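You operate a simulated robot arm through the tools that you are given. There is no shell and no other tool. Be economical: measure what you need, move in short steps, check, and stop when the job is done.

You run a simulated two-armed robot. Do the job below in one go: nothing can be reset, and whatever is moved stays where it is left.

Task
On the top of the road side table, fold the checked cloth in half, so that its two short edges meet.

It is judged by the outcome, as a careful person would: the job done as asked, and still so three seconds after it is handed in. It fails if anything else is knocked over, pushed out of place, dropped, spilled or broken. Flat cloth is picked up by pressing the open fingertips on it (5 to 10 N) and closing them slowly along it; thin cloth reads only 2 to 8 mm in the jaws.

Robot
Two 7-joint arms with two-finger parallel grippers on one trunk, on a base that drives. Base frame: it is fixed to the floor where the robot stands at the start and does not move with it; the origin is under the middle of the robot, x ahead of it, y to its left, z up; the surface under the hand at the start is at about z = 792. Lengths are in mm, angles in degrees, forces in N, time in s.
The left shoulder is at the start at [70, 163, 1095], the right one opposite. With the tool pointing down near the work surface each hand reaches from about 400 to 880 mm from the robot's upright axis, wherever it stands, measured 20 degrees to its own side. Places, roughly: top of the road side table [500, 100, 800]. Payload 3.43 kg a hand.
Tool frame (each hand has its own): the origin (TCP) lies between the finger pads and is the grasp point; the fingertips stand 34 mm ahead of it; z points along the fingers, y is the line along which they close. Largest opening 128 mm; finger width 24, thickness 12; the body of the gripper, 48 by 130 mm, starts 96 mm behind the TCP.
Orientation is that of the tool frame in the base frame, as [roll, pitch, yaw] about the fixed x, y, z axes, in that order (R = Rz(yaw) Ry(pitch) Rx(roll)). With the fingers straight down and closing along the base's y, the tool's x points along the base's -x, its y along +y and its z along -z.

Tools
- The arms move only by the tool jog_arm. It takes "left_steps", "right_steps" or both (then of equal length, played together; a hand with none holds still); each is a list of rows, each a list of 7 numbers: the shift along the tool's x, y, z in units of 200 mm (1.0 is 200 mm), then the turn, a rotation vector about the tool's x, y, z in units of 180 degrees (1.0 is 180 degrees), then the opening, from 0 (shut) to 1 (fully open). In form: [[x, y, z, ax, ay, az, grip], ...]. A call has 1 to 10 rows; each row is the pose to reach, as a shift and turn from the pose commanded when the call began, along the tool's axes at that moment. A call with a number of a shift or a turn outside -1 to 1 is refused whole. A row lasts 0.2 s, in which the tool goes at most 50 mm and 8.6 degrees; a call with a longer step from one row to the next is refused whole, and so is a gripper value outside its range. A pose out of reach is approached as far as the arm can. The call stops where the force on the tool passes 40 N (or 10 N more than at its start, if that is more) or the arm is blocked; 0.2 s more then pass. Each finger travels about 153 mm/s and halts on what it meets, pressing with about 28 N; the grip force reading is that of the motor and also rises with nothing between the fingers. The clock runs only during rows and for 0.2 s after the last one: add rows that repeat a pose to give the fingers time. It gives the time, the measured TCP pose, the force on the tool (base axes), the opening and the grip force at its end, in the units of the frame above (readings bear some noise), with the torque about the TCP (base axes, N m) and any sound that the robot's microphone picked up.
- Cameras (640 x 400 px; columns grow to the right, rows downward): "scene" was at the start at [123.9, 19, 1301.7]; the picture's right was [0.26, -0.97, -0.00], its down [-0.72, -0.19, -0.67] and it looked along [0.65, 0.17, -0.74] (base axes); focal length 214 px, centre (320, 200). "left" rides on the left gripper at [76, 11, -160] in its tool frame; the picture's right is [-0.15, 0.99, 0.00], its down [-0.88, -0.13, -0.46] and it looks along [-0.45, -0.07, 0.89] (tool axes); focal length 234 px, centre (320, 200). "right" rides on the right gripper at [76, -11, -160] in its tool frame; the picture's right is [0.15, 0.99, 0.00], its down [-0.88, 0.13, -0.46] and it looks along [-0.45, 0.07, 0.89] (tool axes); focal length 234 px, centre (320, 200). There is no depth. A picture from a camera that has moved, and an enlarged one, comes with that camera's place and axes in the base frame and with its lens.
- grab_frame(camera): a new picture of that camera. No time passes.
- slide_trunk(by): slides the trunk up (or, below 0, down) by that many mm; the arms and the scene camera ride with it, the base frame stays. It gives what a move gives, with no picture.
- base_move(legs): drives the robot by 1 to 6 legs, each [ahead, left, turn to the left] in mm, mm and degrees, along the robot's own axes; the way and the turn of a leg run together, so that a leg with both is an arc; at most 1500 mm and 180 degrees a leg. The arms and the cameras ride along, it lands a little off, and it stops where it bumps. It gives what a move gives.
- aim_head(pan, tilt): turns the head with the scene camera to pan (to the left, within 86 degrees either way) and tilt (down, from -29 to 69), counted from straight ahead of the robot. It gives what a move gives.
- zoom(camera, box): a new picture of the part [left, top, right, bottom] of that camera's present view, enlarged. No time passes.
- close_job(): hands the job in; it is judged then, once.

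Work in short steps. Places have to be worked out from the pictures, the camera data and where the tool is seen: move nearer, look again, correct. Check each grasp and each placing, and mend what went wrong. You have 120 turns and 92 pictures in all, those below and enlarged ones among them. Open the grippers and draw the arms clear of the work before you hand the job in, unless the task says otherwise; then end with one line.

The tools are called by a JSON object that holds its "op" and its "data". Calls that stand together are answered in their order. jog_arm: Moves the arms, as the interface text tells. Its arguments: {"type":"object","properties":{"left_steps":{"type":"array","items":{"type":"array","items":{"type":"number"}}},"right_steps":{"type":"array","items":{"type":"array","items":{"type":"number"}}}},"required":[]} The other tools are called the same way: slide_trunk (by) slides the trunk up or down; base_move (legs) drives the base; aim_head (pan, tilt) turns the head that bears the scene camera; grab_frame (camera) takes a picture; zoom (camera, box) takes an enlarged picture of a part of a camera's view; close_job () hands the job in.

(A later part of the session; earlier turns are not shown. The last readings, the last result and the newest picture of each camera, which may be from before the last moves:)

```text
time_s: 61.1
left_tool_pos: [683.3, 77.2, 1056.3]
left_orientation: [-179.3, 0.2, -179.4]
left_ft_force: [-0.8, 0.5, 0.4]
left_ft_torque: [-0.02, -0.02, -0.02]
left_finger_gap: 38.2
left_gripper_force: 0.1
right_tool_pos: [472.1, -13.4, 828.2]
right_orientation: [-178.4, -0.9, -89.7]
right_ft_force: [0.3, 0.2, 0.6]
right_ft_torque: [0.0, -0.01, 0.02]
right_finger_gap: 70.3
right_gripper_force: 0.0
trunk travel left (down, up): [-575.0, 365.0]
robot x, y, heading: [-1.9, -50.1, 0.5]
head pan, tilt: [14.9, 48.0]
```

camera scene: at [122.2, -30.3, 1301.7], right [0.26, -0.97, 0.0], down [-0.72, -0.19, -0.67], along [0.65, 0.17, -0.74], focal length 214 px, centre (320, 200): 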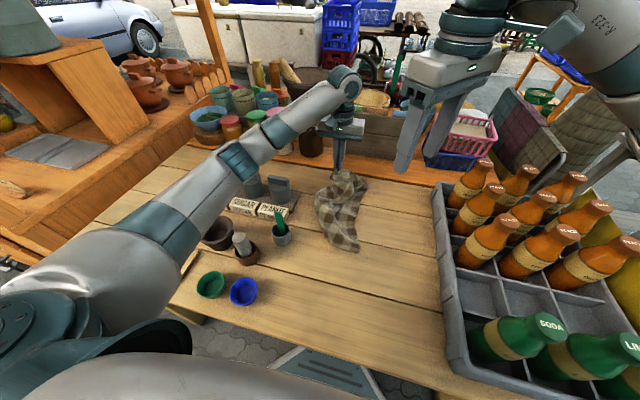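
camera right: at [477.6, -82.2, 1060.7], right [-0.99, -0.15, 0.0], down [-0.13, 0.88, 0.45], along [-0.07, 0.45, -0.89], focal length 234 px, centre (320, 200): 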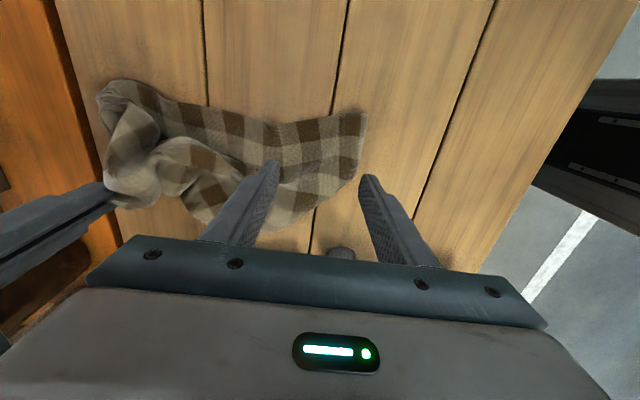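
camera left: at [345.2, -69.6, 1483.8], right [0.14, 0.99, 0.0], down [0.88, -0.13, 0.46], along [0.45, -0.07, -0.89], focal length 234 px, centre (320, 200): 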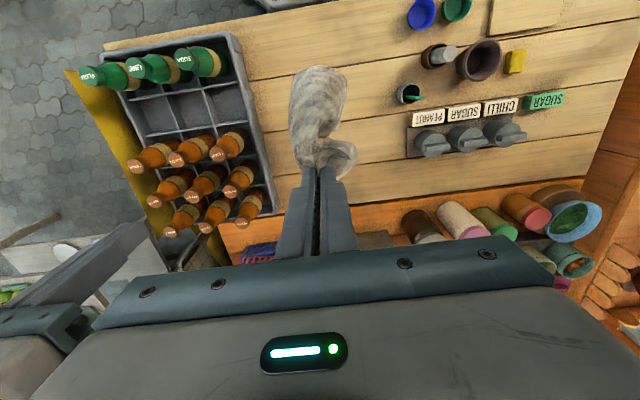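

A is released. I move the left arm back toward its own side, high up, and check the scene.

{"op": "jog_arm", "data": {"left_steps": [[0.0, 0.1, -0.1, 0, 0, 0, 0.3], [0.1, 0.25, -0.2, 0, 0, 0, 0.3], [0.2, 0.42, -0.25, 0, 0, 0, 0.3], [0.35, 0.58, -0.25, 0, 0, 0, 0.3], [0.5, 0.75, -0.25, 0, 0, 0, 0.3]]}}

{"op": "grab_frame", "data": {"camera": "right"}}

{"op": "grab_frame", "data": {"camera": "scene"}}

```text
time_s: 62.3
left_tool_pos: [580.1, 224.8, 1106.2]
left_orientation: [-179.2, 0.3, -179.4]
left_ft_force: [0.1, 0.3, 0.3]
left_ft_torque: [-0.01, 0.01, -0.02]
left_finger_gap: 38.8
left_gripper_force: 0.0
right_tool_pos: [471.0, -12.4, 828.4]
right_orientation: [-178.4, -0.8, -89.6]
right_ft_force: [-0.1, 0.1, -0.2]
right_ft_torque: [-0.01, -0.01, 0.02]
right_finger_gap: 70.3
right_gripper_force: 0.0
trunk travel left (down, up): [-575.0, 365.0]
robot x, y, heading: [-2.2, -51.7, 0.6]
head pan, tilt: [14.9, 48.0]
```

```text
36 pictures are left
camera right: at [477.1, -86.0, 989.0], right [-0.99, -0.15, -0.03], down [-0.15, 0.89, 0.44], along [-0.05, 0.44, -0.9], focal length 234 px, centre (320, 200)
```

right: 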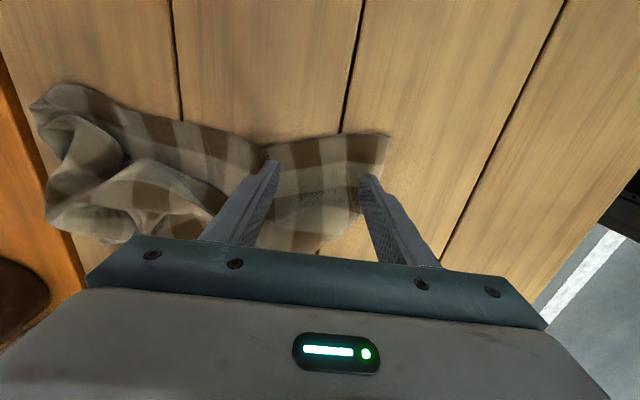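

```text
35 pictures are left
camera scene: at [119.5, -15.5, 1302.0], right [0.27, -0.96, 0.01], down [-0.71, -0.21, -0.67], along [0.65, 0.17, -0.74], focal length 214 px, centre (320, 200)
```

scene: 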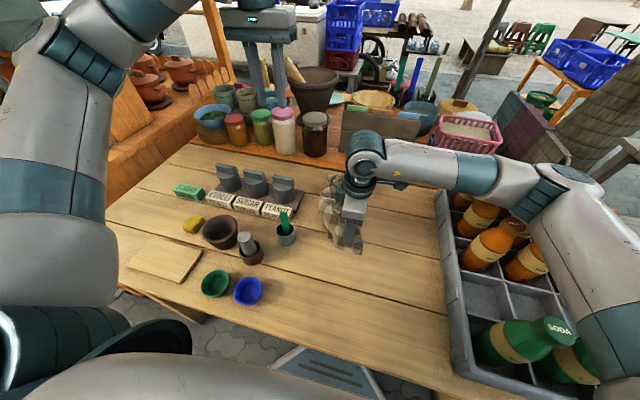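

The right forearm is low over the bottles and may be what blocked the descent. I raise the right hand straight up at once and check the crate.

{"op": "jog_arm", "data": {"right_steps": [[0, 0, -0.1, 0, 0, 0, 0.55], [0, 0, -0.3, 0, 0, 0, 0.55], [0, 0, -0.5, 0, 0, 0, 0.55], [0, 0, -0.7, 0, 0, 0, 0.55], [0, 0, -0.9, 0, 0, 0, 0.55]]}}

{"op": "grab_frame", "data": {"camera": "scene"}}

```text
time_s: 63.5
left_tool_pos: [583.6, 208.0, 1106.6]
left_orientation: [-179.8, 0.3, 180.0]
left_ft_force: [0.2, 0.8, 0.1]
left_ft_torque: [-0.06, 0.02, 0.03]
left_finger_gap: 38.3
left_gripper_force: 0.1
right_tool_pos: [466.2, -23.9, 996.7]
right_orientation: [179.8, -0.3, -90.2]
right_ft_force: [-0.4, 0.8, 0.4]
right_ft_torque: [-0.04, -0.02, 0.03]
right_finger_gap: 70.5
right_gripper_force: 0.0
trunk travel left (down, up): [-575.0, 365.0]
robot x, y, heading: [-4.2, -49.6, -0.3]
head pan, tilt: [14.9, 48.0]
```

```text
34 pictures are left
camera scene: at [121.9, -30.2, 1301.6], right [0.26, -0.97, 0.0], down [-0.72, -0.19, -0.67], along [0.65, 0.17, -0.74], focal length 214 px, centre (320, 200)
```

scene: 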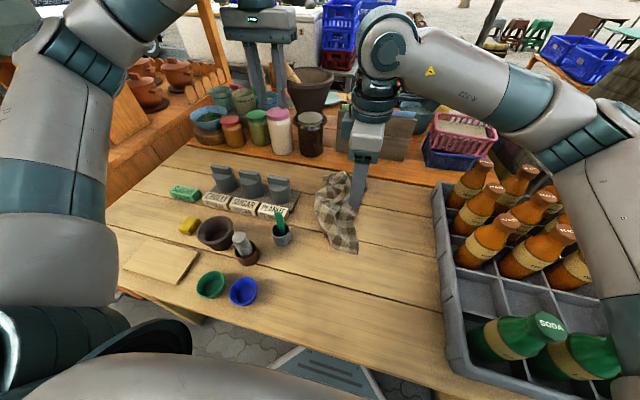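

The bottles look upright and in place; that 90° pose simply puts the right elbow too low. I turn the right hand back to its normal yaw, move the left in, and afterwards strafe left so the right hand works on its own side.

{"op": "jog_arm", "data": {"right_steps": [[0, 0, -0.2, 0, 0, 0.04, 0.5], [0, 0, -0.3, 0, 0, 0.085, 0.5], [0, 0, -0.3, 0, 0, 0.13, 0.5], [0, 0, -0.3, 0, 0, 0.175, 0.5], [0, 0, -0.3, 0, 0, 0.22, 0.5], [0, 0, -0.3, 0, 0, 0.265, 0.5], [0, 0, -0.3, 0, 0, 0.31, 0.5], [0, 0, -0.3, 0, 0, 0.355, 0.5], [0, 0, -0.3, 0, 0, 0.4, 0.5], [0, 0, -0.3, 0, 0, 0.445, 0.5]], "left_steps": [[0, 0, -0.1, 0, 0, 0, 0.3], [0, 0, -0.2, 0, 0, 0, 0.3], [0, 0, -0.2, 0, 0, 0, 0.3], [0, 0, -0.2, 0, 0, 0, 0.3], [0, 0, -0.2, 0, 0, 0, 0.3], [0, 0, -0.2, 0, 0, 0, 0.3], [0, 0, -0.2, 0, 0, 0, 0.3], [0, 0, -0.2, 0, 0, 0, 0.3], [0, 0, -0.2, 0, 0, 0, 0.3], [0, 0, -0.2, 0, 0, 0, 0.3]]}}

{"op": "jog_arm", "data": {"right_steps": [[0, 0, 0, 0, 0, 0.03, 0.5], [0, 0, 0, 0, 0, 0.055, 0.5]]}}

{"op": "base_move", "data": {"legs": [[-50, 50, 0]]}}

{"op": "grab_frame", "data": {"camera": "scene"}}

```text
time_s: 65.7
left_tool_pos: [587.1, 207.6, 1144.7]
left_orientation: [-179.9, 0.1, 180.0]
left_ft_force: [-0.6, -1.4, 0.3]
left_ft_torque: [0.01, 0.02, 0.02]
left_finger_gap: 38.3
left_gripper_force: 0.0
right_tool_pos: [466.1, -26.2, 1056.4]
right_orientation: [-179.8, -0.2, -170.4]
right_ft_force: [-0.3, 0.0, 0.2]
right_ft_torque: [-0.01, 0.01, 0.02]
right_finger_gap: 64.1
right_gripper_force: 0.0
trunk travel left (down, up): [-575.0, 365.0]
robot x, y, heading: [0.1, -52.5, -0.1]
head pan, tilt: [14.9, 48.0]
```

```text
time_s: 66.3
left_tool_pos: [586.6, 207.5, 1146.0]
left_orientation: [-179.9, 0.1, 180.0]
left_ft_force: [-0.6, 0.6, -1.0]
left_ft_torque: [-0.01, 0.02, 0.01]
left_finger_gap: 38.4
left_gripper_force: 0.1
right_tool_pos: [465.6, -25.7, 1056.4]
right_orientation: [-179.9, -0.3, 179.7]
right_ft_force: [0.0, -0.4, 0.2]
right_ft_torque: [0.01, -0.02, -0.01]
right_finger_gap: 63.8
right_gripper_force: 0.0
trunk travel left (down, up): [-575.0, 365.0]
robot x, y, heading: [-3.7, -49.3, -0.1]
head pan, tilt: [14.9, 48.0]
```

```text
time_s: 67.3
left_tool_pos: [536.3, 257.7, 1146.3]
left_orientation: [-179.9, 0.2, 180.0]
left_ft_force: [-0.3, -0.1, -0.5]
left_ft_torque: [-0.01, -0.02, -0.02]
left_finger_gap: 38.6
left_gripper_force: 0.1
right_tool_pos: [413.6, 24.0, 1055.7]
right_orientation: [-179.9, -0.1, 179.8]
right_ft_force: [-1.4, 1.1, 0.4]
right_ft_torque: [-0.01, -0.03, 0.0]
right_finger_gap: 63.9
right_gripper_force: 0.0
trunk travel left (down, up): [-575.0, 365.0]
robot x, y, heading: [-50.3, 0.5, 0.1]
head pan, tilt: [14.9, 48.0]
```

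```text
33 pictures are left
camera scene: at [71.6, 19.0, 1301.7], right [0.26, -0.97, 0.0], down [-0.72, -0.19, -0.67], along [0.65, 0.17, -0.74], focal length 214 px, centre (320, 200)
```

scene: 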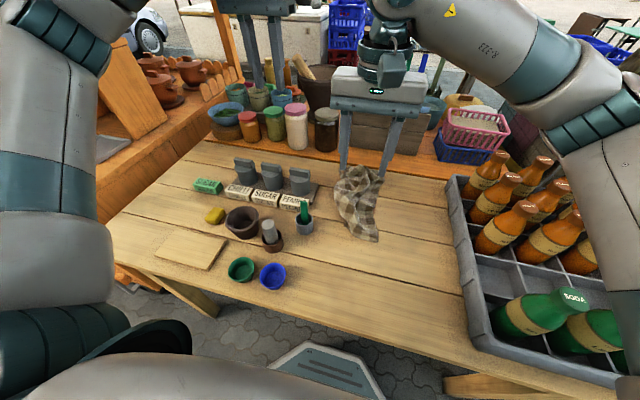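

The elbow is high again. I lower the right hand over K's end edge at (435,−15) with a 64 mm opening and look.

{"op": "jog_arm", "data": {"right_steps": [[-0.05, -0.1, 0.18, 0, 0, 0, 0.5], [-0.105, -0.195, 0.38, 0, 0, 0, 0.5], [-0.105, -0.195, 0.6, 0, 0, 0, 0.5], [-0.105, -0.195, 0.8, 0, 0, 0, 0.5], [-0.105, -0.195, 0.98, 0, 0, 0, 0.5]]}}

{"op": "grab_frame", "data": {"camera": "right"}}

{"op": "zoom", "data": {"camera": "scene", "box": [310, 140, 430, 260]}}

```text
time_s: 68.5
left_tool_pos: [535.1, 261.8, 1147.3]
left_orientation: [-179.7, 0.2, -179.9]
left_ft_force: [1.7, -0.2, 0.1]
left_ft_torque: [0.03, 0.0, 0.0]
left_finger_gap: 38.4
left_gripper_force: 0.1
right_tool_pos: [437.2, -13.6, 865.7]
right_orientation: [-179.6, 0.5, 179.9]
right_ft_force: [0.0, 0.0, -0.9]
right_ft_torque: [0.0, 0.01, -0.02]
right_finger_gap: 63.8
right_gripper_force: 0.0
trunk travel left (down, up): [-575.0, 365.0]
robot x, y, heading: [-51.3, 1.6, 0.1]
head pan, tilt: [14.9, 48.0]
```

```text
32 pictures are left
camera right: at [359.3, -23.2, 1024.1], right [-0.14, 0.99, -0.01], down [0.88, 0.13, 0.46], along [0.46, 0.06, -0.89], focal length 234 px, centre (320, 200)
```

right: 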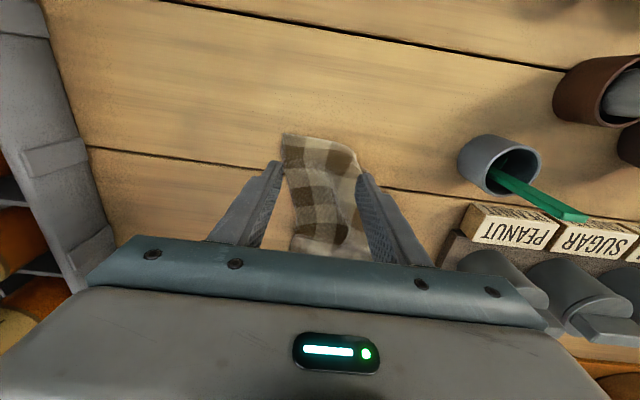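

```text
3.33 times, centred on (370, 200) of scene
camera zoom: at [72.3, 23.0, 1304.0], right [0.26, -0.97, 0.0], down [-0.72, -0.2, -0.67], along [0.65, 0.17, -0.74], focal length 715 px, centre (153, 200)
```

zoom: 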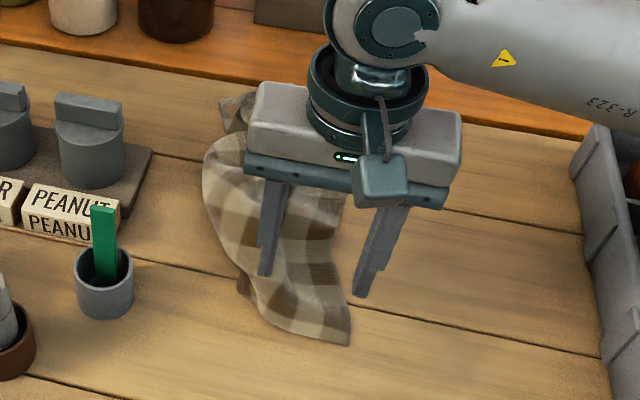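

The body is deflecting slightly again, so the right elbow is touching the crate side when the hand works this close. I raise it and back the robot 230 mm so the arm is extended with its elbow behind the table.

{"op": "jog_arm", "data": {"right_steps": [[0, 0, -0.1, 0, 0, 0, 0.5], [0, 0, -0.3, 0, 0, 0, 0.5], [0, 0, -0.5, 0, 0, 0, 0.5], [0, 0, -0.7, 0, 0, 0, 0.5], [0, 0, -0.9, 0, 0, 0, 0.5]]}}

{"op": "base_move", "data": {"legs": [[-230, 0, 0]]}}

{"op": "jog_arm", "data": {"right_steps": [[-0.22, 0, 0, 0, 0, 0, 0.5], [-0.44, 0, 0, 0, 0, 0, 0.5], [-0.66, 0, 0, 0, 0, 0, 0.5], [-0.88, 0, 0, 0, 0, 0, 0.5], [-1.0, 0, 0.1, 0, 0, 0, 0.5], [-1.0, 0, 0.3, 0, 0, 0, 0.5]]}}

{"op": "grab_frame", "data": {"camera": "scene"}}

```text
time_s: 69.8
left_tool_pos: [535.2, 257.4, 1146.5]
left_orientation: [-179.9, 0.1, 180.0]
left_ft_force: [-0.3, -1.0, 0.1]
left_ft_torque: [0.0, 0.0, 0.01]
left_finger_gap: 38.3
left_gripper_force: 0.0
right_tool_pos: [434.7, -13.5, 1040.0]
right_orientation: [-179.9, -0.1, 179.9]
right_ft_force: [-0.6, 0.5, -0.4]
right_ft_torque: [-0.02, -0.02, -0.02]
right_finger_gap: 63.9
right_gripper_force: 0.1
trunk travel left (down, up): [-575.0, 365.0]
robot x, y, heading: [-51.3, -4.2, 0.1]
head pan, tilt: [14.9, 48.0]
```

```text
time_s: 71.5
left_tool_pos: [306.5, 261.1, 1145.8]
left_orientation: [-179.9, 0.1, -179.6]
left_ft_force: [-0.3, 0.7, 0.0]
left_ft_torque: [-0.01, -0.02, 0.03]
left_finger_gap: 38.5
left_gripper_force: 0.0
right_tool_pos: [208.0, -13.0, 1038.4]
right_orientation: [-179.9, -0.2, -180.0]
right_ft_force: [-0.8, -0.4, 0.8]
right_ft_torque: [0.03, -0.01, 0.01]
right_finger_gap: 64.0
right_gripper_force: 0.0
trunk travel left (down, up): [-575.0, 365.0]
robot x, y, heading: [-276.8, -2.5, 0.3]
head pan, tilt: [14.9, 48.0]
```

```text
time_s: 72.9
left_tool_pos: [306.0, 258.5, 1146.5]
left_orientation: [180.0, 0.1, -179.7]
left_ft_force: [0.3, -0.4, 0.2]
left_ft_torque: [0.03, -0.02, 0.02]
left_finger_gap: 38.5
left_gripper_force: 0.1
right_tool_pos: [407.7, -11.2, 979.9]
right_orientation: [-179.9, -0.2, -179.9]
right_ft_force: [0.1, 0.9, -1.3]
right_ft_torque: [0.01, 0.0, 0.04]
right_finger_gap: 64.1
right_gripper_force: 0.0
trunk travel left (down, up): [-575.0, 365.0]
robot x, y, heading: [-277.6, -1.5, 0.2]
head pan, tilt: [14.9, 48.0]
```

```text
30 pictures are left
camera scene: at [-155.3, 18.0, 1301.6], right [0.26, -0.97, 0.0], down [-0.72, -0.19, -0.67], along [0.64, 0.18, -0.74], focal length 214 px, centre (320, 200)
```

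scene: 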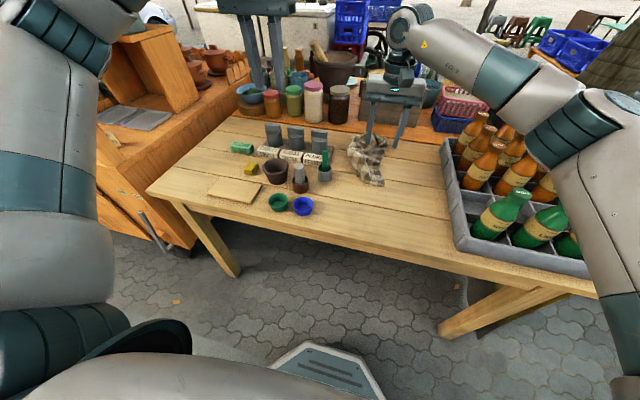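

The elbow is now high and nearer the table's front. I lower the right hand over K, watching for any deflection of the other arm's readings.

{"op": "jog_arm", "data": {"right_steps": [[-0.137, -0.02, 0.15, 0, 0, 0, 0.5], [-0.137, -0.02, 0.35, 0, 0, 0, 0.5], [-0.137, -0.02, 0.55, 0, 0, 0, 0.5], [-0.137, -0.02, 0.7, 0, 0, 0, 0.5], [-0.137, -0.02, 0.78, 0, 0, 0, 0.5]]}}

{"op": "grab_frame", "data": {"camera": "right"}}

```text
time_s: 74.1
left_tool_pos: [306.8, 258.3, 1146.8]
left_orientation: [-180.0, 0.0, -179.6]
left_ft_force: [0.0, 1.5, 0.2]
left_ft_torque: [0.0, -0.02, -0.01]
left_finger_gap: 38.5
left_gripper_force: 0.0
right_tool_pos: [435.6, -18.9, 823.6]
right_orientation: [180.0, -0.1, -179.9]
right_ft_force: [-0.2, -0.9, -0.2]
right_ft_torque: [-0.01, -0.03, 0.04]
right_finger_gap: 64.2
right_gripper_force: 0.0
trunk travel left (down, up): [-575.0, 365.0]
robot x, y, heading: [-277.8, 0.2, 0.2]
head pan, tilt: [14.9, 48.0]
```

```text
29 pictures are left
camera right: at [358.8, -29.0, 982.8], right [-0.15, 0.99, 0.0], down [0.88, 0.13, 0.45], along [0.45, 0.07, -0.89], focal length 234 px, centre (320, 200)
```

right: 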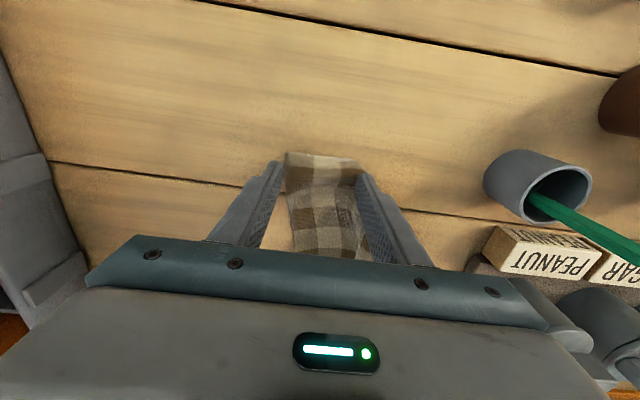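

No deflection this time, and the fingers straddle the end strip. I shift 18 mm toward K so only that corner is gathered, then press lightly and close.

{"op": "jog_arm", "data": {"right_steps": [[0, 0, -0.05, 0, 0, 0, 0.5], [0, -0.09, -0.05, 0, 0, 0, 0.5], [0, -0.09, 0.02, 0, 0, 0, 0.5], [0, -0.09, 0.038, 0, 0, 0, 0.5], [0, -0.09, 0.042, 0, 0, 0, 0.5]]}}

```text
time_s: 75.3
left_tool_pos: [305.9, 260.2, 1145.8]
left_orientation: [-179.8, 0.1, -179.7]
left_ft_force: [-0.1, -0.2, 0.0]
left_ft_torque: [0.01, -0.01, 0.01]
left_finger_gap: 38.5
left_gripper_force: 0.1
right_tool_pos: [434.9, -34.0, 817.0]
right_orientation: [-180.0, 0.0, -179.8]
right_ft_force: [3.2, 0.5, 10.6]
right_ft_torque: [0.37, 0.02, -0.1]
right_finger_gap: 64.1
right_gripper_force: 0.1
trunk travel left (down, up): [-575.0, 365.0]
robot x, y, heading: [-279.1, -2.0, 0.2]
head pan, tilt: [14.9, 48.0]
```

Contact is at 10.6 N. I close slowly.

{"op": "jog_arm", "data": {"right_steps": [[0, 0, 0, 0, 0, 0, 0.45], [0, 0, 0, 0, 0, 0, 0.4], [0, 0, 0, 0, 0, 0, 0.35], [0, 0, 0, 0, 0, 0, 0.3], [0, 0, 0, 0, 0, 0, 0.25], [0, 0, 0, 0, 0, 0, 0.2], [0, 0, 0, 0, 0, 0, 0.15], [0, 0, 0, 0, 0, 0, 0.1], [0, 0, 0, 0, 0, 0, 0.05], [0, 0, 0, 0, 0, 0, 0]]}}

{"op": "jog_arm", "data": {"right_steps": [[0, 0, 0, 0, 0, 0, 0], [0, -0.05, -0.2, 0, 0, 0, 0], [0, -0.15, -0.4, 0, 0, 0, 0], [0, -0.25, -0.6, 0, 0, 0, 0]]}}

{"op": "grab_frame", "data": {"camera": "scene"}}

```text
time_s: 77.5
left_tool_pos: [304.9, 259.3, 1145.8]
left_orientation: [-179.9, 0.2, -179.7]
left_ft_force: [0.8, 0.0, 0.0]
left_ft_torque: [0.0, -0.02, -0.03]
left_finger_gap: 38.5
left_gripper_force: 0.1
right_tool_pos: [432.6, -34.2, 817.4]
right_orientation: [-179.9, 0.0, -179.9]
right_ft_force: [0.0, 3.9, 17.2]
right_ft_torque: [0.38, 0.05, -0.06]
right_finger_gap: 15.8
right_gripper_force: 27.5
trunk travel left (down, up): [-575.0, 365.0]
robot x, y, heading: [-281.9, 1.7, 0.3]
head pan, tilt: [14.9, 48.0]
```

```text
time_s: 78.5
left_tool_pos: [306.2, 258.4, 1145.5]
left_orientation: [-180.0, 0.1, -179.6]
left_ft_force: [-0.3, -0.8, -0.9]
left_ft_torque: [0.01, 0.0, 0.0]
left_finger_gap: 38.4
left_gripper_force: 0.0
right_tool_pos: [436.8, -84.5, 935.3]
right_orientation: [-180.0, -0.2, 180.0]
right_ft_force: [-0.1, 0.0, -0.1]
right_ft_torque: [-0.01, -0.01, 0.01]
right_finger_gap: 14.4
right_gripper_force: 27.8
trunk travel left (down, up): [-575.0, 365.0]
robot x, y, heading: [-280.5, -5.8, 0.3]
head pan, tilt: [14.9, 48.0]
```

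```text
28 pictures are left
camera scene: at [-156.8, 18.2, 1301.6], right [0.26, -0.97, 0.0], down [-0.72, -0.19, -0.67], along [0.65, 0.18, -0.74], focal length 214 px, centre (320, 200)
```

scene: 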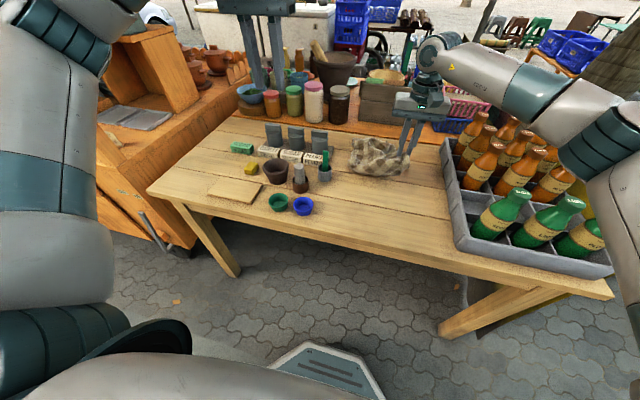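

The right hand holds a bunch (14 mm, several layers). I lift it higher to let the rest hang and reveal its shape.

{"op": "jog_arm", "data": {"right_steps": [[0, 0, -0.2, 0, 0, 0, 0], [0, 0, -0.4, 0, 0, 0, 0], [0, 0, -0.6, 0, 0, 0, 0], [0, 0, -0.75, 0, 0, 0, 0]]}}

{"op": "slide_trunk", "data": {"by": 200}}

{"op": "zoom", "data": {"camera": "scene", "box": [300, 60, 480, 240]}}

{"op": "grab_frame", "data": {"camera": "left"}}

```text
time_s: 79.5
left_tool_pos: [305.7, 260.6, 1146.1]
left_orientation: [-179.9, 0.1, -179.7]
left_ft_force: [0.4, 0.9, -0.2]
left_ft_torque: [-0.01, 0.0, 0.01]
left_finger_gap: 38.3
left_gripper_force: 0.1
right_tool_pos: [434.4, -84.7, 1086.0]
right_orientation: [-179.9, -0.1, -179.9]
right_ft_force: [-0.2, 0.0, -0.3]
right_ft_torque: [-0.04, 0.04, 0.07]
right_finger_gap: 14.3
right_gripper_force: 27.8
trunk travel left (down, up): [-575.0, 365.0]
robot x, y, heading: [-281.9, -1.7, -0.0]
head pan, tilt: [14.9, 48.0]
```

```text
time_s: 81.7
left_tool_pos: [307.7, 258.8, 1344.0]
left_orientation: [-179.9, 0.1, -179.7]
left_ft_force: [-0.5, -0.8, 0.0]
left_ft_torque: [-0.01, -0.01, 0.03]
left_finger_gap: 38.3
left_gripper_force: 0.0
right_tool_pos: [435.1, -86.2, 1285.7]
right_orientation: [-180.0, -0.2, -179.9]
right_ft_force: [-0.8, -1.2, -0.7]
right_ft_torque: [-0.02, 0.01, 0.03]
right_finger_gap: 14.1
right_gripper_force: 27.8
trunk travel left (down, up): [-775.0, 165.0]
robot x, y, heading: [-277.7, -1.4, -0.1]
head pan, tilt: [14.9, 48.0]
```

```text
2.22 times, centred on (390, 150) of scene
camera zoom: at [-156.1, 18.7, 1501.6], right [0.26, -0.97, 0.0], down [-0.72, -0.19, -0.67], along [0.65, 0.18, -0.74], focal length 477 px, centre (164, 311)
```

zoom: 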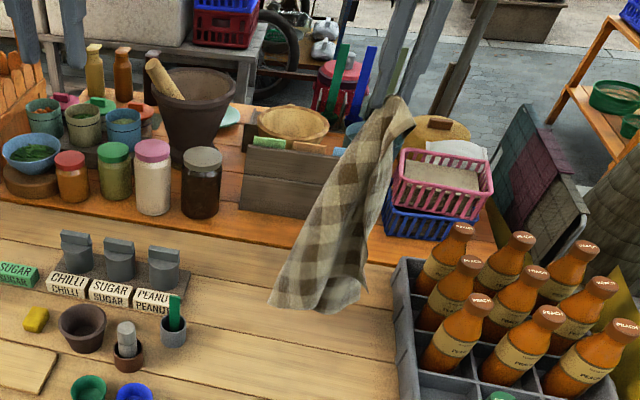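

```text
26 pictures are left
camera left: at [231.0, 270.4, 1505.1], right [0.14, 0.99, 0.0], down [0.88, -0.13, 0.46], along [0.45, -0.07, -0.89], focal length 234 px, centre (320, 200)
```

left: 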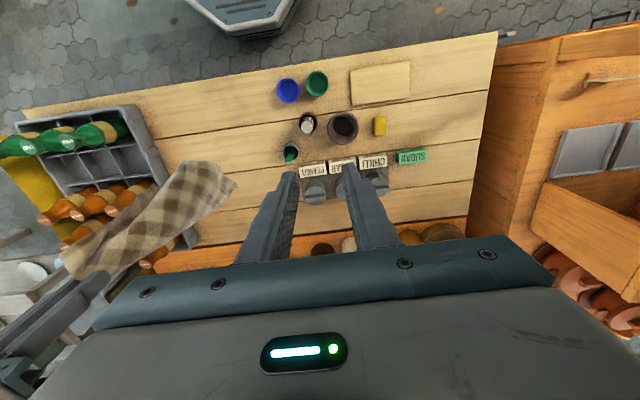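

Excellent: the right hand holds one short end gathered, and the sheet hangs straight with the other short edge at the bottom, about 350 mm below. I'll set the bottom edge at the far side (x≈630) and lay the cloth by lowering while driving back.

{"op": "base_move", "data": {"legs": [[195, 0, 0]]}}

{"op": "slide_trunk", "data": {"by": -150}}

{"op": "base_move", "data": {"legs": [[-140, 0, 0]]}}

{"op": "slide_trunk", "data": {"by": -50}}

{"op": "base_move", "data": {"legs": [[-80, 0, 0]]}}

{"op": "grab_frame", "data": {"camera": "scene"}}

```text
time_s: 83.2
left_tool_pos: [496.5, 259.8, 1347.5]
left_orientation: [-179.8, 0.3, -179.7]
left_ft_force: [-0.2, 0.0, 0.1]
left_ft_torque: [-0.03, -0.02, 0.0]
left_finger_gap: 38.5
left_gripper_force: 0.0
right_tool_pos: [627.0, -84.3, 1287.0]
right_orientation: [-179.9, 0.0, -179.9]
right_ft_force: [-0.5, -0.6, -0.2]
right_ft_torque: [-0.04, 0.0, -0.01]
right_finger_gap: 14.2
right_gripper_force: 27.9
trunk travel left (down, up): [-775.0, 165.0]
robot x, y, heading: [-82.8, -1.4, 0.3]
head pan, tilt: [14.9, 48.0]
```

```text
time_s: 85.0
left_tool_pos: [500.8, 261.8, 1198.1]
left_orientation: [-180.0, 0.2, -179.8]
left_ft_force: [0.1, -0.2, -0.5]
left_ft_torque: [-0.02, -0.02, -0.02]
left_finger_gap: 38.6
left_gripper_force: 0.1
right_tool_pos: [629.1, -83.9, 1137.8]
right_orientation: [-179.9, -0.1, -179.9]
right_ft_force: [-0.3, 0.1, -1.2]
right_ft_torque: [-0.07, 0.03, 0.0]
right_finger_gap: 14.5
right_gripper_force: 28.0
trunk travel left (down, up): [-625.0, 315.0]
robot x, y, heading: [-84.5, 0.5, 0.6]
head pan, tilt: [14.9, 48.0]
```

```text
time_s: 86.3
left_tool_pos: [361.5, 258.9, 1195.4]
left_orientation: [-179.9, 0.2, -179.6]
left_ft_force: [0.6, 0.9, 0.3]
left_ft_torque: [0.01, 0.01, 0.01]
left_finger_gap: 38.5
left_gripper_force: 0.1
right_tool_pos: [490.5, -84.6, 1135.6]
right_orientation: [-179.9, -0.2, -179.9]
right_ft_force: [-0.2, 0.0, 0.0]
right_ft_torque: [0.01, 0.0, 0.0]
right_finger_gap: 14.1
right_gripper_force: 28.4
trunk travel left (down, up): [-625.0, 315.0]
robot x, y, heading: [-225.6, 0.1, 0.2]
head pan, tilt: [14.9, 48.0]
```

```text
time_s: 87.2
left_tool_pos: [362.7, 258.7, 1145.5]
left_orientation: [-179.9, 0.1, -179.7]
left_ft_force: [0.3, -0.1, 0.3]
left_ft_torque: [-0.03, 0.01, 0.02]
left_finger_gap: 38.3
left_gripper_force: 0.1
right_tool_pos: [489.1, -84.7, 1086.3]
right_orientation: [-179.9, -0.2, -180.0]
right_ft_force: [-0.1, 0.3, 0.8]
right_ft_torque: [-0.02, -0.02, 0.03]
right_finger_gap: 14.4
right_gripper_force: 27.4
trunk travel left (down, up): [-575.0, 365.0]
robot x, y, heading: [-225.1, -2.5, 0.1]
head pan, tilt: [14.9, 48.0]
```

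```text
time_s: 88.3
left_tool_pos: [280.5, 259.3, 1146.0]
left_orientation: [-179.9, 0.0, -179.6]
left_ft_force: [-0.1, 0.2, 0.0]
left_ft_torque: [-0.01, -0.05, 0.01]
left_finger_gap: 38.3
left_gripper_force: 0.0
right_tool_pos: [408.8, -85.3, 1086.3]
right_orientation: [-180.0, 0.0, -179.9]
right_ft_force: [-0.8, 1.1, -0.1]
right_ft_torque: [0.02, -0.04, -0.02]
right_finger_gap: 14.6
right_gripper_force: 27.6
trunk travel left (down, up): [-575.0, 365.0]
robot x, y, heading: [-304.4, -3.5, 0.2]
head pan, tilt: [14.9, 48.0]
```

```text
25 pictures are left
camera scene: at [-182.8, 18.5, 1301.7], right [0.26, -0.97, 0.0], down [-0.72, -0.19, -0.67], along [0.65, 0.18, -0.74], focal length 214 px, centre (320, 200)
```

scene: 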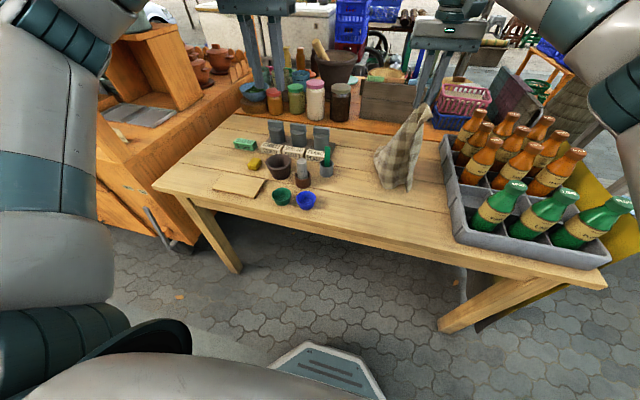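

The bottom edge has landed between roughly (572,−14) and (425,−142). I continue lowering with the arm while driving back.

{"op": "jog_arm", "data": {"right_steps": [[0, 0, 0.2, 0, 0, 0, 0], [0.05, 0, 0.4, 0, 0, 0, 0], [0.1, 0, 0.6, 0, 0, 0, 0]]}}

{"op": "base_move", "data": {"legs": [[-90, 0, 0]]}}

{"op": "jog_arm", "data": {"right_steps": [[0, 0, 0.2, 0, 0, 0, 0], [0, 0, 0.4, 0, 0, 0, 0], [0, 0, 0.6, 0, 0, 0, 0]]}}

{"op": "base_move", "data": {"legs": [[-50, 0, 0]]}}

{"op": "zoom", "data": {"camera": "scene", "box": [220, 60, 520, 260]}}

```text
time_s: 89.1
left_tool_pos: [282.1, 258.5, 1146.0]
left_orientation: [179.9, 0.1, -179.7]
left_ft_force: [-0.2, 0.5, 0.6]
left_ft_torque: [0.0, 0.0, -0.01]
left_finger_gap: 38.5
left_gripper_force: 0.1
right_tool_pos: [389.9, -85.5, 962.6]
right_orientation: [-180.0, -0.3, -179.9]
right_ft_force: [-0.1, 0.1, 0.3]
right_ft_torque: [0.0, 0.02, 0.0]
right_finger_gap: 14.2
right_gripper_force: 27.5
trunk travel left (down, up): [-575.0, 365.0]
robot x, y, heading: [-306.0, -0.6, 0.3]
head pan, tilt: [14.9, 48.0]
```

```text
time_s: 90.2
left_tool_pos: [192.4, 258.7, 1146.1]
left_orientation: [-180.0, 0.1, -179.7]
left_ft_force: [-0.4, -0.7, 1.1]
left_ft_torque: [0.0, -0.04, -0.02]
left_finger_gap: 38.6
left_gripper_force: 0.1
right_tool_pos: [301.9, -86.5, 964.0]
right_orientation: [-180.0, -0.1, -179.9]
right_ft_force: [-0.8, 0.0, -0.2]
right_ft_torque: [-0.03, -0.03, -0.01]
right_finger_gap: 14.4
right_gripper_force: 28.0
trunk travel left (down, up): [-575.0, 365.0]
robot x, y, heading: [-394.8, 0.2, 0.4]
head pan, tilt: [14.9, 48.0]
```

```text
time_s: 91.0
left_tool_pos: [195.5, 259.7, 1145.1]
left_orientation: [-180.0, 0.0, -179.7]
left_ft_force: [0.3, 1.5, 0.0]
left_ft_torque: [-0.04, 0.0, 0.02]
left_finger_gap: 38.4
left_gripper_force: 0.0
right_tool_pos: [302.8, -87.4, 844.4]
right_orientation: [-180.0, -0.1, -179.8]
right_ft_force: [-0.9, -0.1, 0.3]
right_ft_torque: [-0.05, -0.01, 0.02]
right_finger_gap: 14.2
right_gripper_force: 27.8
trunk travel left (down, up): [-575.0, 365.0]
robot x, y, heading: [-391.6, 0.1, 0.3]
head pan, tilt: [14.9, 48.0]
```

```text
time_s: 91.9
left_tool_pos: [145.0, 258.1, 1146.2]
left_orientation: [-179.9, 0.1, -179.9]
left_ft_force: [0.2, -0.8, 0.2]
left_ft_torque: [0.02, -0.05, -0.01]
left_finger_gap: 38.6
left_gripper_force: 0.1
right_tool_pos: [253.6, -88.0, 844.8]
right_orientation: [-179.8, -0.2, -180.0]
right_ft_force: [-0.2, 0.3, -0.1]
right_ft_torque: [-0.03, -0.02, 0.02]
right_finger_gap: 14.2
right_gripper_force: 27.3
trunk travel left (down, up): [-575.0, 365.0]
robot x, y, heading: [-444.7, -4.7, 0.2]
head pan, tilt: [14.9, 48.0]
```

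```text
2.00 times, centred on (370, 160) of scene
camera zoom: at [-319.2, 17.7, 1301.6], right [0.26, -0.97, 0.0], down [-0.72, -0.19, -0.67], along [0.65, 0.17, -0.74], focal length 429 px, centre (220, 280)
```

zoom: 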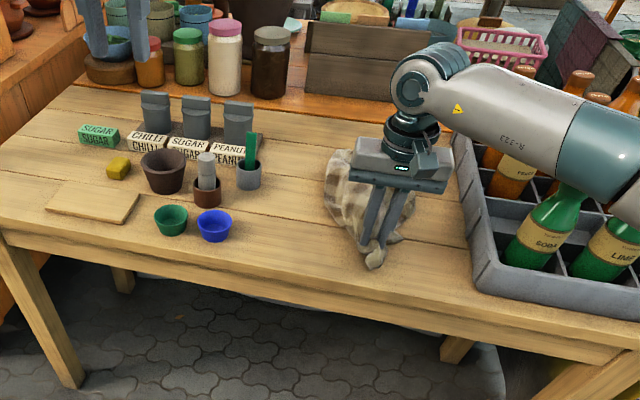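

The cloth stretches from the hand at x≈254 to about x≈570. I lower to the table, release, raise the hand, and view it from above.

{"op": "jog_arm", "data": {"right_steps": [[0, 0, 0.1, 0, 0, 0, 0], [0, 0, 0.12, 0, 0, 0, 0.1], [0, 0, 0.12, 0, 0, 0, 0.3], [0, 0, 0.12, 0, 0, 0, 0.5], [0, 0, 0.0, 0, 0, 0, 0.5], [0, 0, -0.25, 0, 0, 0, 0.5], [0, 0, -0.5, 0, 0, 0, 0.5], [0, 0, -0.75, 0, 0, 0, 0.5], [0, 0, -1.0, 0, 0, 0, 0.5]]}}

{"op": "grab_frame", "data": {"camera": "right"}}

{"op": "zoom", "data": {"camera": "scene", "box": [220, 60, 520, 260]}}

```text
time_s: 93.9
left_tool_pos: [143.6, 259.9, 1145.8]
left_orientation: [-179.9, 0.2, -179.9]
left_ft_force: [-0.2, -0.5, 0.3]
left_ft_torque: [0.02, -0.02, 0.04]
left_finger_gap: 38.3
left_gripper_force: 0.0
right_tool_pos: [250.3, -84.4, 1046.3]
right_orientation: [-179.9, -0.1, -179.9]
right_ft_force: [-0.6, 0.7, 0.6]
right_ft_torque: [-0.01, 0.02, 0.01]
right_finger_gap: 63.8
right_gripper_force: 0.0
trunk travel left (down, up): [-575.0, 365.0]
robot x, y, heading: [-439.0, -1.8, 0.1]
head pan, tilt: [14.9, 48.0]
```

```text
23 pictures are left
camera right: at [175.7, -94.8, 1207.2], right [-0.15, 0.99, 0.0], down [0.88, 0.13, 0.45], along [0.45, 0.06, -0.89], focal length 234 px, centre (320, 200)
```

right: 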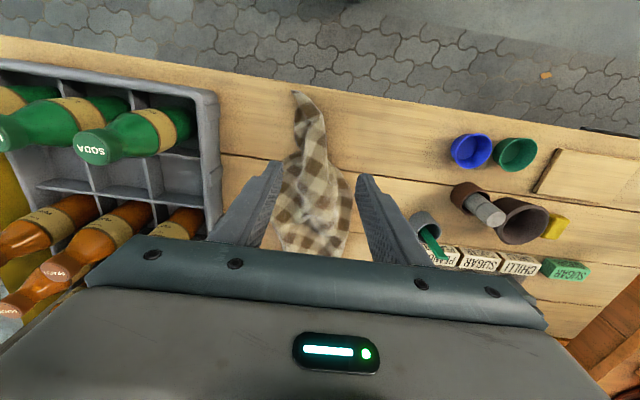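

```text
2.00 times, centred on (370, 160) of scene
camera zoom: at [-320.1, 18.6, 1301.7], right [0.26, -0.97, 0.0], down [-0.72, -0.19, -0.67], along [0.65, 0.17, -0.74], focal length 429 px, centre (220, 280)
```

zoom: 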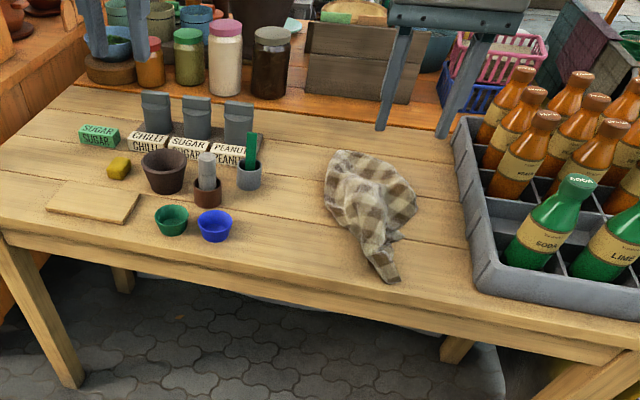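

The cloth lies as a teardrop with its tip toward the robot. I drive forward for a steeper, closer view.

{"op": "base_move", "data": {"legs": [[260, 0, 0]]}}

{"op": "zoom", "data": {"camera": "scene", "box": [300, 130, 480, 290]}}

```text
time_s: 95.8
left_tool_pos: [403.1, 254.9, 1144.7]
left_orientation: [-179.9, 0.2, 180.0]
left_ft_force: [-0.1, 1.0, 0.5]
left_ft_torque: [-0.01, -0.03, -0.01]
left_finger_gap: 38.5
left_gripper_force: 0.1
right_tool_pos: [509.3, -87.3, 1046.3]
right_orientation: [-179.9, -0.2, 179.9]
right_ft_force: [0.2, -0.5, -0.2]
right_ft_torque: [-0.01, 0.0, 0.04]
right_finger_gap: 64.4
right_gripper_force: 0.0
trunk travel left (down, up): [-575.0, 365.0]
robot x, y, heading: [-188.2, 2.3, 0.2]
head pan, tilt: [14.9, 48.0]
```

```text
2.50 times, centred on (390, 210) of scene
camera zoom: at [-61.7, 17.7, 1301.7], right [0.26, -0.97, 0.0], down [-0.72, -0.19, -0.67], along [0.65, 0.17, -0.74], focal length 536 px, centre (145, 175)
```

zoom: 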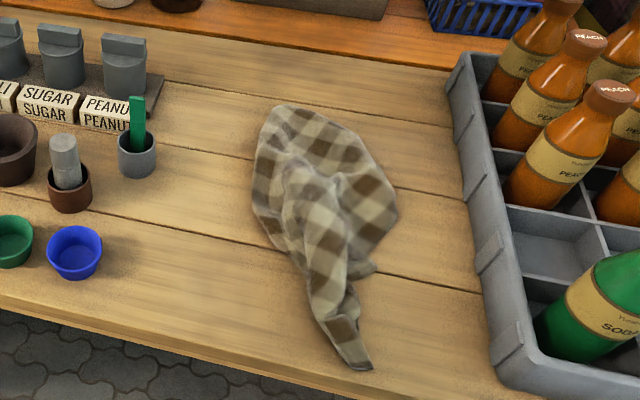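

The far-right boundary looks like the other short edge, from about A (575,−15) to B (428,−178). I'll raise the trunk so the elbows stay well above the crate, and reposition so each hand works on its own side.

{"op": "slide_trunk", "data": {"by": 200}}

{"op": "base_move", "data": {"legs": [[68, -90, 0]]}}

{"op": "jog_arm", "data": {"left_steps": [[-0.05, -0.15, 0.15, 0, 0, 0, 0.5], [-0.1, -0.3, 0.3, 0, 0, 0, 0.5], [-0.15, -0.45, 0.45, 0, 0, 0, 0.5], [-0.2, -0.6, 0.6, 0, 0, 0, 0.5], [-0.25, -0.75, 0.75, 0, 0, 0, 0.5], [-0.3, -0.85, 0.93, 0, 0, 0, 0.5]], "right_steps": [[0.12, 0.01, 0.15, 0, 0, 0, 0.5], [0.24, 0.02, 0.3, 0, 0, 0, 0.5], [0.36, 0.02, 0.45, 0, 0, 0, 0.5], [0.48, 0.02, 0.6, 0, 0, 0, 0.5], [0.6, 0.02, 0.75, 0, 0, 0, 0.5], [0.7, 0.02, 0.93, 0, 0, 0, 0.5]]}}

{"op": "grab_frame", "data": {"camera": "scene"}}

```text
time_s: 97.9
left_tool_pos: [402.4, 255.8, 1345.0]
left_orientation: [-179.9, 0.2, 179.9]
left_ft_force: [-0.1, 0.6, -0.2]
left_ft_torque: [0.0, 0.0, 0.01]
left_finger_gap: 38.1
left_gripper_force: 0.0
right_tool_pos: [510.0, -87.1, 1246.2]
right_orientation: [-179.9, -0.2, 179.7]
right_ft_force: [0.1, -0.2, -0.1]
right_ft_torque: [0.01, -0.02, -0.02]
right_finger_gap: 64.0
right_gripper_force: 0.1
trunk travel left (down, up): [-775.0, 165.0]
robot x, y, heading: [-188.3, -2.7, -0.0]
head pan, tilt: [14.9, 48.0]
```

```text
time_s: 99.1
left_tool_pos: [468.8, 167.8, 1345.8]
left_orientation: [-179.9, 0.2, -180.0]
left_ft_force: [-0.6, 0.4, -0.5]
left_ft_torque: [-0.06, -0.05, 0.0]
left_finger_gap: 38.6
left_gripper_force: 0.0
right_tool_pos: [576.2, -174.7, 1246.5]
right_orientation: [-179.8, 0.0, 179.9]
right_ft_force: [0.2, -1.1, 0.0]
right_ft_torque: [-0.02, -0.05, 0.0]
right_finger_gap: 64.1
right_gripper_force: 0.0
trunk travel left (down, up): [-775.0, 165.0]
robot x, y, heading: [-117.9, -90.6, 0.2]
head pan, tilt: [14.9, 48.0]
```

```text
time_s: 100.5
left_tool_pos: [531.3, -3.2, 1160.7]
left_orientation: [179.9, 0.1, -179.8]
left_ft_force: [-0.9, -0.2, -0.1]
left_ft_torque: [0.03, 0.05, 0.02]
left_finger_gap: 64.2
left_gripper_force: 0.0
right_tool_pos: [437.0, -175.5, 1059.5]
right_orientation: [-179.9, -0.2, 179.8]
right_ft_force: [0.2, -0.4, 0.4]
right_ft_torque: [0.03, 0.04, 0.01]
right_finger_gap: 64.1
right_gripper_force: 0.1
trunk travel left (down, up): [-775.0, 165.0]
robot x, y, heading: [-119.9, -92.9, 0.1]
head pan, tilt: [14.9, 48.0]
```

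```text
20 pictures are left
camera scene: at [7.0, -72.7, 1501.7], right [0.26, -0.97, 0.0], down [-0.72, -0.19, -0.67], along [0.65, 0.17, -0.74], focal length 214 px, centre (320, 200)
```

scene: 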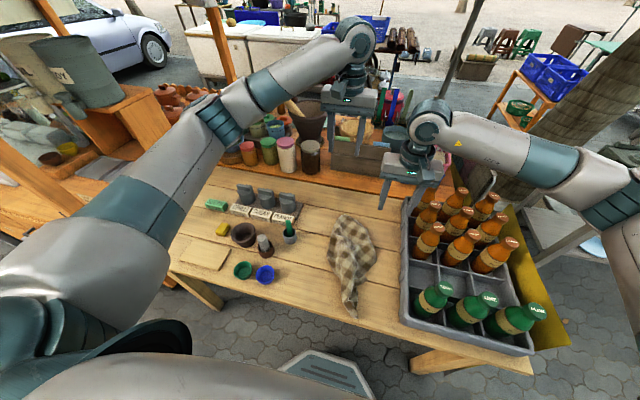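

Both elbows are well above the bottles now. Outline estimate: A side at (591,−14) to (596,−75), and B side near (445…489,−160). I bring the left over (578,−48) and the right over (460,−125).

{"op": "jog_arm", "data": {"left_steps": [[-0.05, -0.05, 0.2, 0, 0, 0, 0.55], [-0.1, -0.1, 0.4, 0, 0, 0, 0.55], [-0.15, -0.15, 0.6, 0, 0, 0, 0.55], [-0.2, -0.2, 0.8, 0, 0, 0, 0.55], [-0.235, -0.225, 1.0, 0, 0, 0, 0.55]], "right_steps": [[-0.03, 0.05, 0.1, 0, 0, 0, 0.5], [-0.06, 0.1, 0.2, 0, 0, 0, 0.5], [-0.09, 0.15, 0.3, 0, 0, 0, 0.5], [-0.115, 0.2, 0.4, 0, 0, 0, 0.5], [-0.115, 0.25, 0.5, 0, 0, 0, 0.5]]}}

{"op": "jog_arm", "data": {"left_steps": [[0, 0, 0.2, 0, 0, 0, 0.55], [0, 0, 0.4, 0, 0, 0, 0.55], [0, 0, 0.55, 0, 0, 0, 0.55]], "right_steps": [[0, 0, 0.15, 0, 0, 0, 0.5], [0, 0, 0.3, 0, 0, 0, 0.5], [0, 0, 0.5, 0, 0, 0, 0.5]]}}

{"op": "zoom", "data": {"camera": "scene", "box": [300, 160, 450, 320]}}

```text
time_s: 101.7
left_tool_pos: [577.2, -46.2, 960.8]
left_orientation: [-180.0, 0.1, -179.9]
left_ft_force: [-0.1, 0.2, -0.2]
left_ft_torque: [-0.04, 0.01, 0.0]
left_finger_gap: 70.1
left_gripper_force: 0.1
right_tool_pos: [460.1, -122.6, 960.5]
right_orientation: [-179.8, -0.2, 179.8]
right_ft_force: [0.7, -0.5, 0.1]
right_ft_torque: [-0.01, 0.01, -0.02]
right_finger_gap: 64.1
right_gripper_force: 0.1
trunk travel left (down, up): [-775.0, 165.0]
robot x, y, heading: [-120.8, -92.4, 0.2]
head pan, tilt: [14.9, 48.0]
```

```text
time_s: 102.5
left_tool_pos: [577.8, -49.3, 849.9]
left_orientation: [-179.8, 0.2, 180.0]
left_ft_force: [-0.1, -0.4, -0.7]
left_ft_torque: [0.04, 0.03, -0.01]
left_finger_gap: 70.4
left_gripper_force: 0.0
right_tool_pos: [460.0, -122.3, 860.5]
right_orientation: [-179.9, -0.1, 179.8]
right_ft_force: [-0.1, -0.8, -1.0]
right_ft_torque: [-0.02, 0.0, -0.01]
right_finger_gap: 63.8
right_gripper_force: 0.2
trunk travel left (down, up): [-775.0, 165.0]
robot x, y, heading: [-120.0, -86.1, 0.1]
head pan, tilt: [14.9, 48.0]
```

```text
2.50 times, centred on (375, 240) of scene
camera zoom: at [6.0, -71.6, 1501.7], right [0.26, -0.97, 0.0], down [-0.72, -0.19, -0.67], along [0.65, 0.17, -0.74], focal length 536 px, centre (182, 100)
```

zoom: 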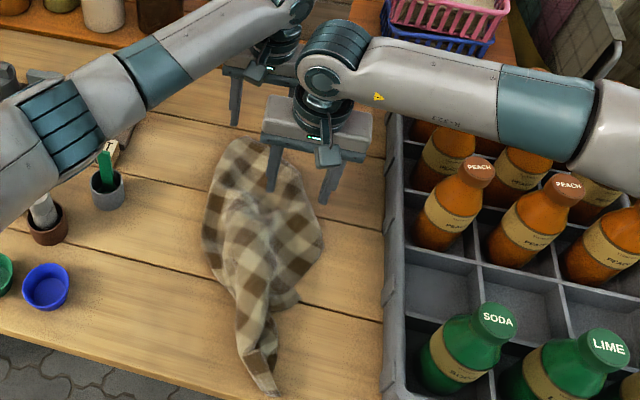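

B's corner seems to be at about (415,−176), so I move the right centre to (432,−138). Then I press both hands down.

{"op": "jog_arm", "data": {"left_steps": [[0, 0, 0.05, 0, 0, 0, 0.55], [0, 0, 0.12, 0, 0, 0, 0.55], [0, 0, 0.155, 0, 0, 0, 0.55], [0, 0, 0.165, 0, 0, 0, 0.55], [0, 0, 0.17, 0, 0, 0, 0.55]], "right_steps": [[0.14, -0.08, 0.05, 0, 0, 0, 0.5], [0.14, -0.08, 0.15, 0, 0, 0, 0.5], [0.14, -0.08, 0.2, 0, 0, 0, 0.5], [0.14, -0.08, 0.213, 0, 0, 0, 0.5], [0.14, -0.08, 0.22, 0, 0, 0, 0.5]]}}

```text
time_s: 103.7
left_tool_pos: [578.7, -48.6, 815.7]
left_orientation: [-179.8, 0.2, -180.0]
left_ft_force: [0.2, 0.5, 0.2]
left_ft_torque: [0.02, 0.0, 0.02]
left_finger_gap: 70.4
left_gripper_force: 0.1
right_tool_pos: [430.3, -138.3, 816.7]
right_orientation: [-179.9, -0.1, 179.8]
right_ft_force: [-0.6, -0.2, 1.2]
right_ft_torque: [0.08, 0.03, 0.01]
right_finger_gap: 63.8
right_gripper_force: 0.2
trunk travel left (down, up): [-775.0, 165.0]
robot x, y, heading: [-116.5, -92.6, -0.0]
head pan, tilt: [14.9, 48.0]
```

Just touching. I press another 1–2 mm on each.

{"op": "jog_arm", "data": {"left_steps": [[0, 0, 0.006, 0, 0, 0, 0.55], [0, 0, 0.01, 0, 0, 0, 0.55]], "right_steps": [[0, 0, 0.006, 0, 0, 0, 0.5], [0, 0, 0.01, 0, 0, 0, 0.5]]}}

```text
time_s: 104.3
left_tool_pos: [577.4, -47.9, 815.6]
left_orientation: [-180.0, 0.2, 180.0]
left_ft_force: [-0.2, 0.7, -0.1]
left_ft_torque: [0.0, 0.01, 0.01]
left_finger_gap: 70.7
left_gripper_force: 0.1
right_tool_pos: [430.4, -138.8, 816.1]
right_orientation: [-180.0, 0.0, 179.8]
right_ft_force: [-2.2, -0.7, 13.4]
right_ft_torque: [0.42, 0.09, 0.11]
right_finger_gap: 63.6
right_gripper_force: 0.1
trunk travel left (down, up): [-775.0, 165.0]
robot x, y, heading: [-119.0, -91.0, -0.2]
head pan, tilt: [14.9, 48.0]
```

The right has 13 N; the left still needs about 2 mm. I close the right slowly while the left settles.

{"op": "jog_arm", "data": {"left_steps": [[0, 0, 0.004, 0, 0, 0, 0.55], [0, 0, 0.008, 0, 0, 0, 0.55], [0, 0, 0.011, 0, 0, 0, 0.55], [0, 0, 0.011, 0, 0, 0, 0.55], [0, 0, 0.011, 0, 0, 0, 0.55], [0, 0, 0.011, 0, 0, 0, 0.55], [0, 0, 0.011, 0, 0, 0, 0.55], [0, 0, 0.011, 0, 0, 0, 0.55], [0, 0, 0.011, 0, 0, 0, 0.55], [0, 0, 0.011, 0, 0, 0, 0.55]], "right_steps": [[0, 0, -0.002, 0, 0, 0, 0.45], [0, 0, -0.002, 0, 0, 0, 0.4], [0, 0, -0.002, 0, 0, 0, 0.35], [0, 0, -0.002, 0, 0, 0, 0.3], [0, 0, -0.002, 0, 0, 0, 0.25], [0, 0, -0.002, 0, 0, 0, 0.2], [0, 0, -0.002, 0, 0, 0, 0.15], [0, 0, -0.002, 0, 0, 0, 0.1], [0, 0, -0.002, 0, 0, 0, 0.05], [0, 0, -0.002, 0, 0, 0, 0]]}}

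```text
time_s: 106.5
left_tool_pos: [577.8, -48.9, 813.9]
left_orientation: [-179.9, 0.4, -180.0]
left_ft_force: [-0.7, -2.1, 8.9]
left_ft_torque: [0.25, 0.13, 0.03]
left_finger_gap: 69.2
left_gripper_force: 0.0
right_tool_pos: [430.7, -137.2, 816.7]
right_orientation: [-179.9, 0.0, 179.9]
right_ft_force: [-1.8, 0.4, 11.1]
right_ft_torque: [0.08, 0.02, 0.0]
right_finger_gap: 4.1
right_gripper_force: 27.8
trunk travel left (down, up): [-775.0, 165.0]
robot x, y, heading: [-119.3, -89.0, 0.1]
head pan, tilt: [14.9, 48.0]
```

The right grips 4.1 mm of cloth, and the left now has 9 N. I close the left.

{"op": "jog_arm", "data": {"left_steps": [[0, 0, 0, 0, 0, 0, 0.5], [0, 0, 0, 0, 0, 0, 0.45], [0, 0, 0, 0, 0, 0, 0.4], [0, 0, 0, 0, 0, 0, 0.34], [0, 0, 0, 0, 0, 0, 0.28], [0, 0, 0, 0, 0, 0, 0.22], [0, 0, 0, 0, 0, 0, 0.16], [0, 0, 0, 0, 0, 0, 0.1], [0, 0, 0, 0, 0, 0, 0.04], [0, 0, 0, 0, 0, 0, 0]]}}

{"op": "zoom", "data": {"camera": "scene", "box": [300, 160, 450, 320]}}

```text
time_s: 108.7
left_tool_pos: [577.5, -47.5, 814.6]
left_orientation: [-179.9, 0.3, 180.0]
left_ft_force: [1.4, 0.0, 11.1]
left_ft_torque: [0.05, 0.08, -0.08]
left_finger_gap: 2.0
left_gripper_force: 28.2
right_tool_pos: [429.8, -138.0, 816.6]
right_orientation: [-179.9, 0.0, 179.8]
right_ft_force: [-1.1, 0.5, 10.7]
right_ft_torque: [0.07, -0.01, 0.01]
right_finger_gap: 4.2
right_gripper_force: 28.0
trunk travel left (down, up): [-775.0, 165.0]
robot x, y, heading: [-121.6, -85.5, -0.1]
head pan, tilt: [14.9, 48.0]
```

```text
2.50 times, centred on (375, 240) of scene
camera zoom: at [2.8, -71.4, 1502.0], right [0.26, -0.97, 0.0], down [-0.72, -0.19, -0.67], along [0.65, 0.17, -0.74], focal length 536 px, centre (182, 100)
```

zoom: 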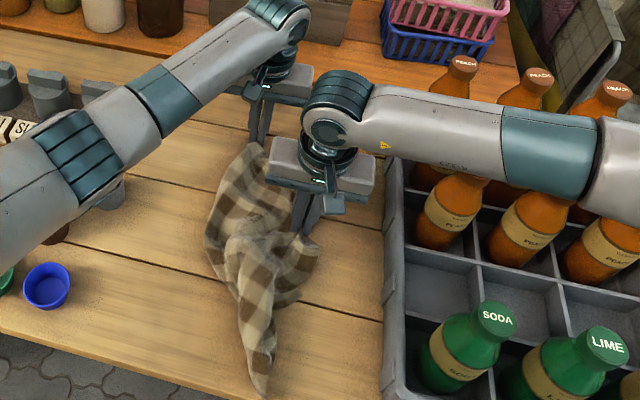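

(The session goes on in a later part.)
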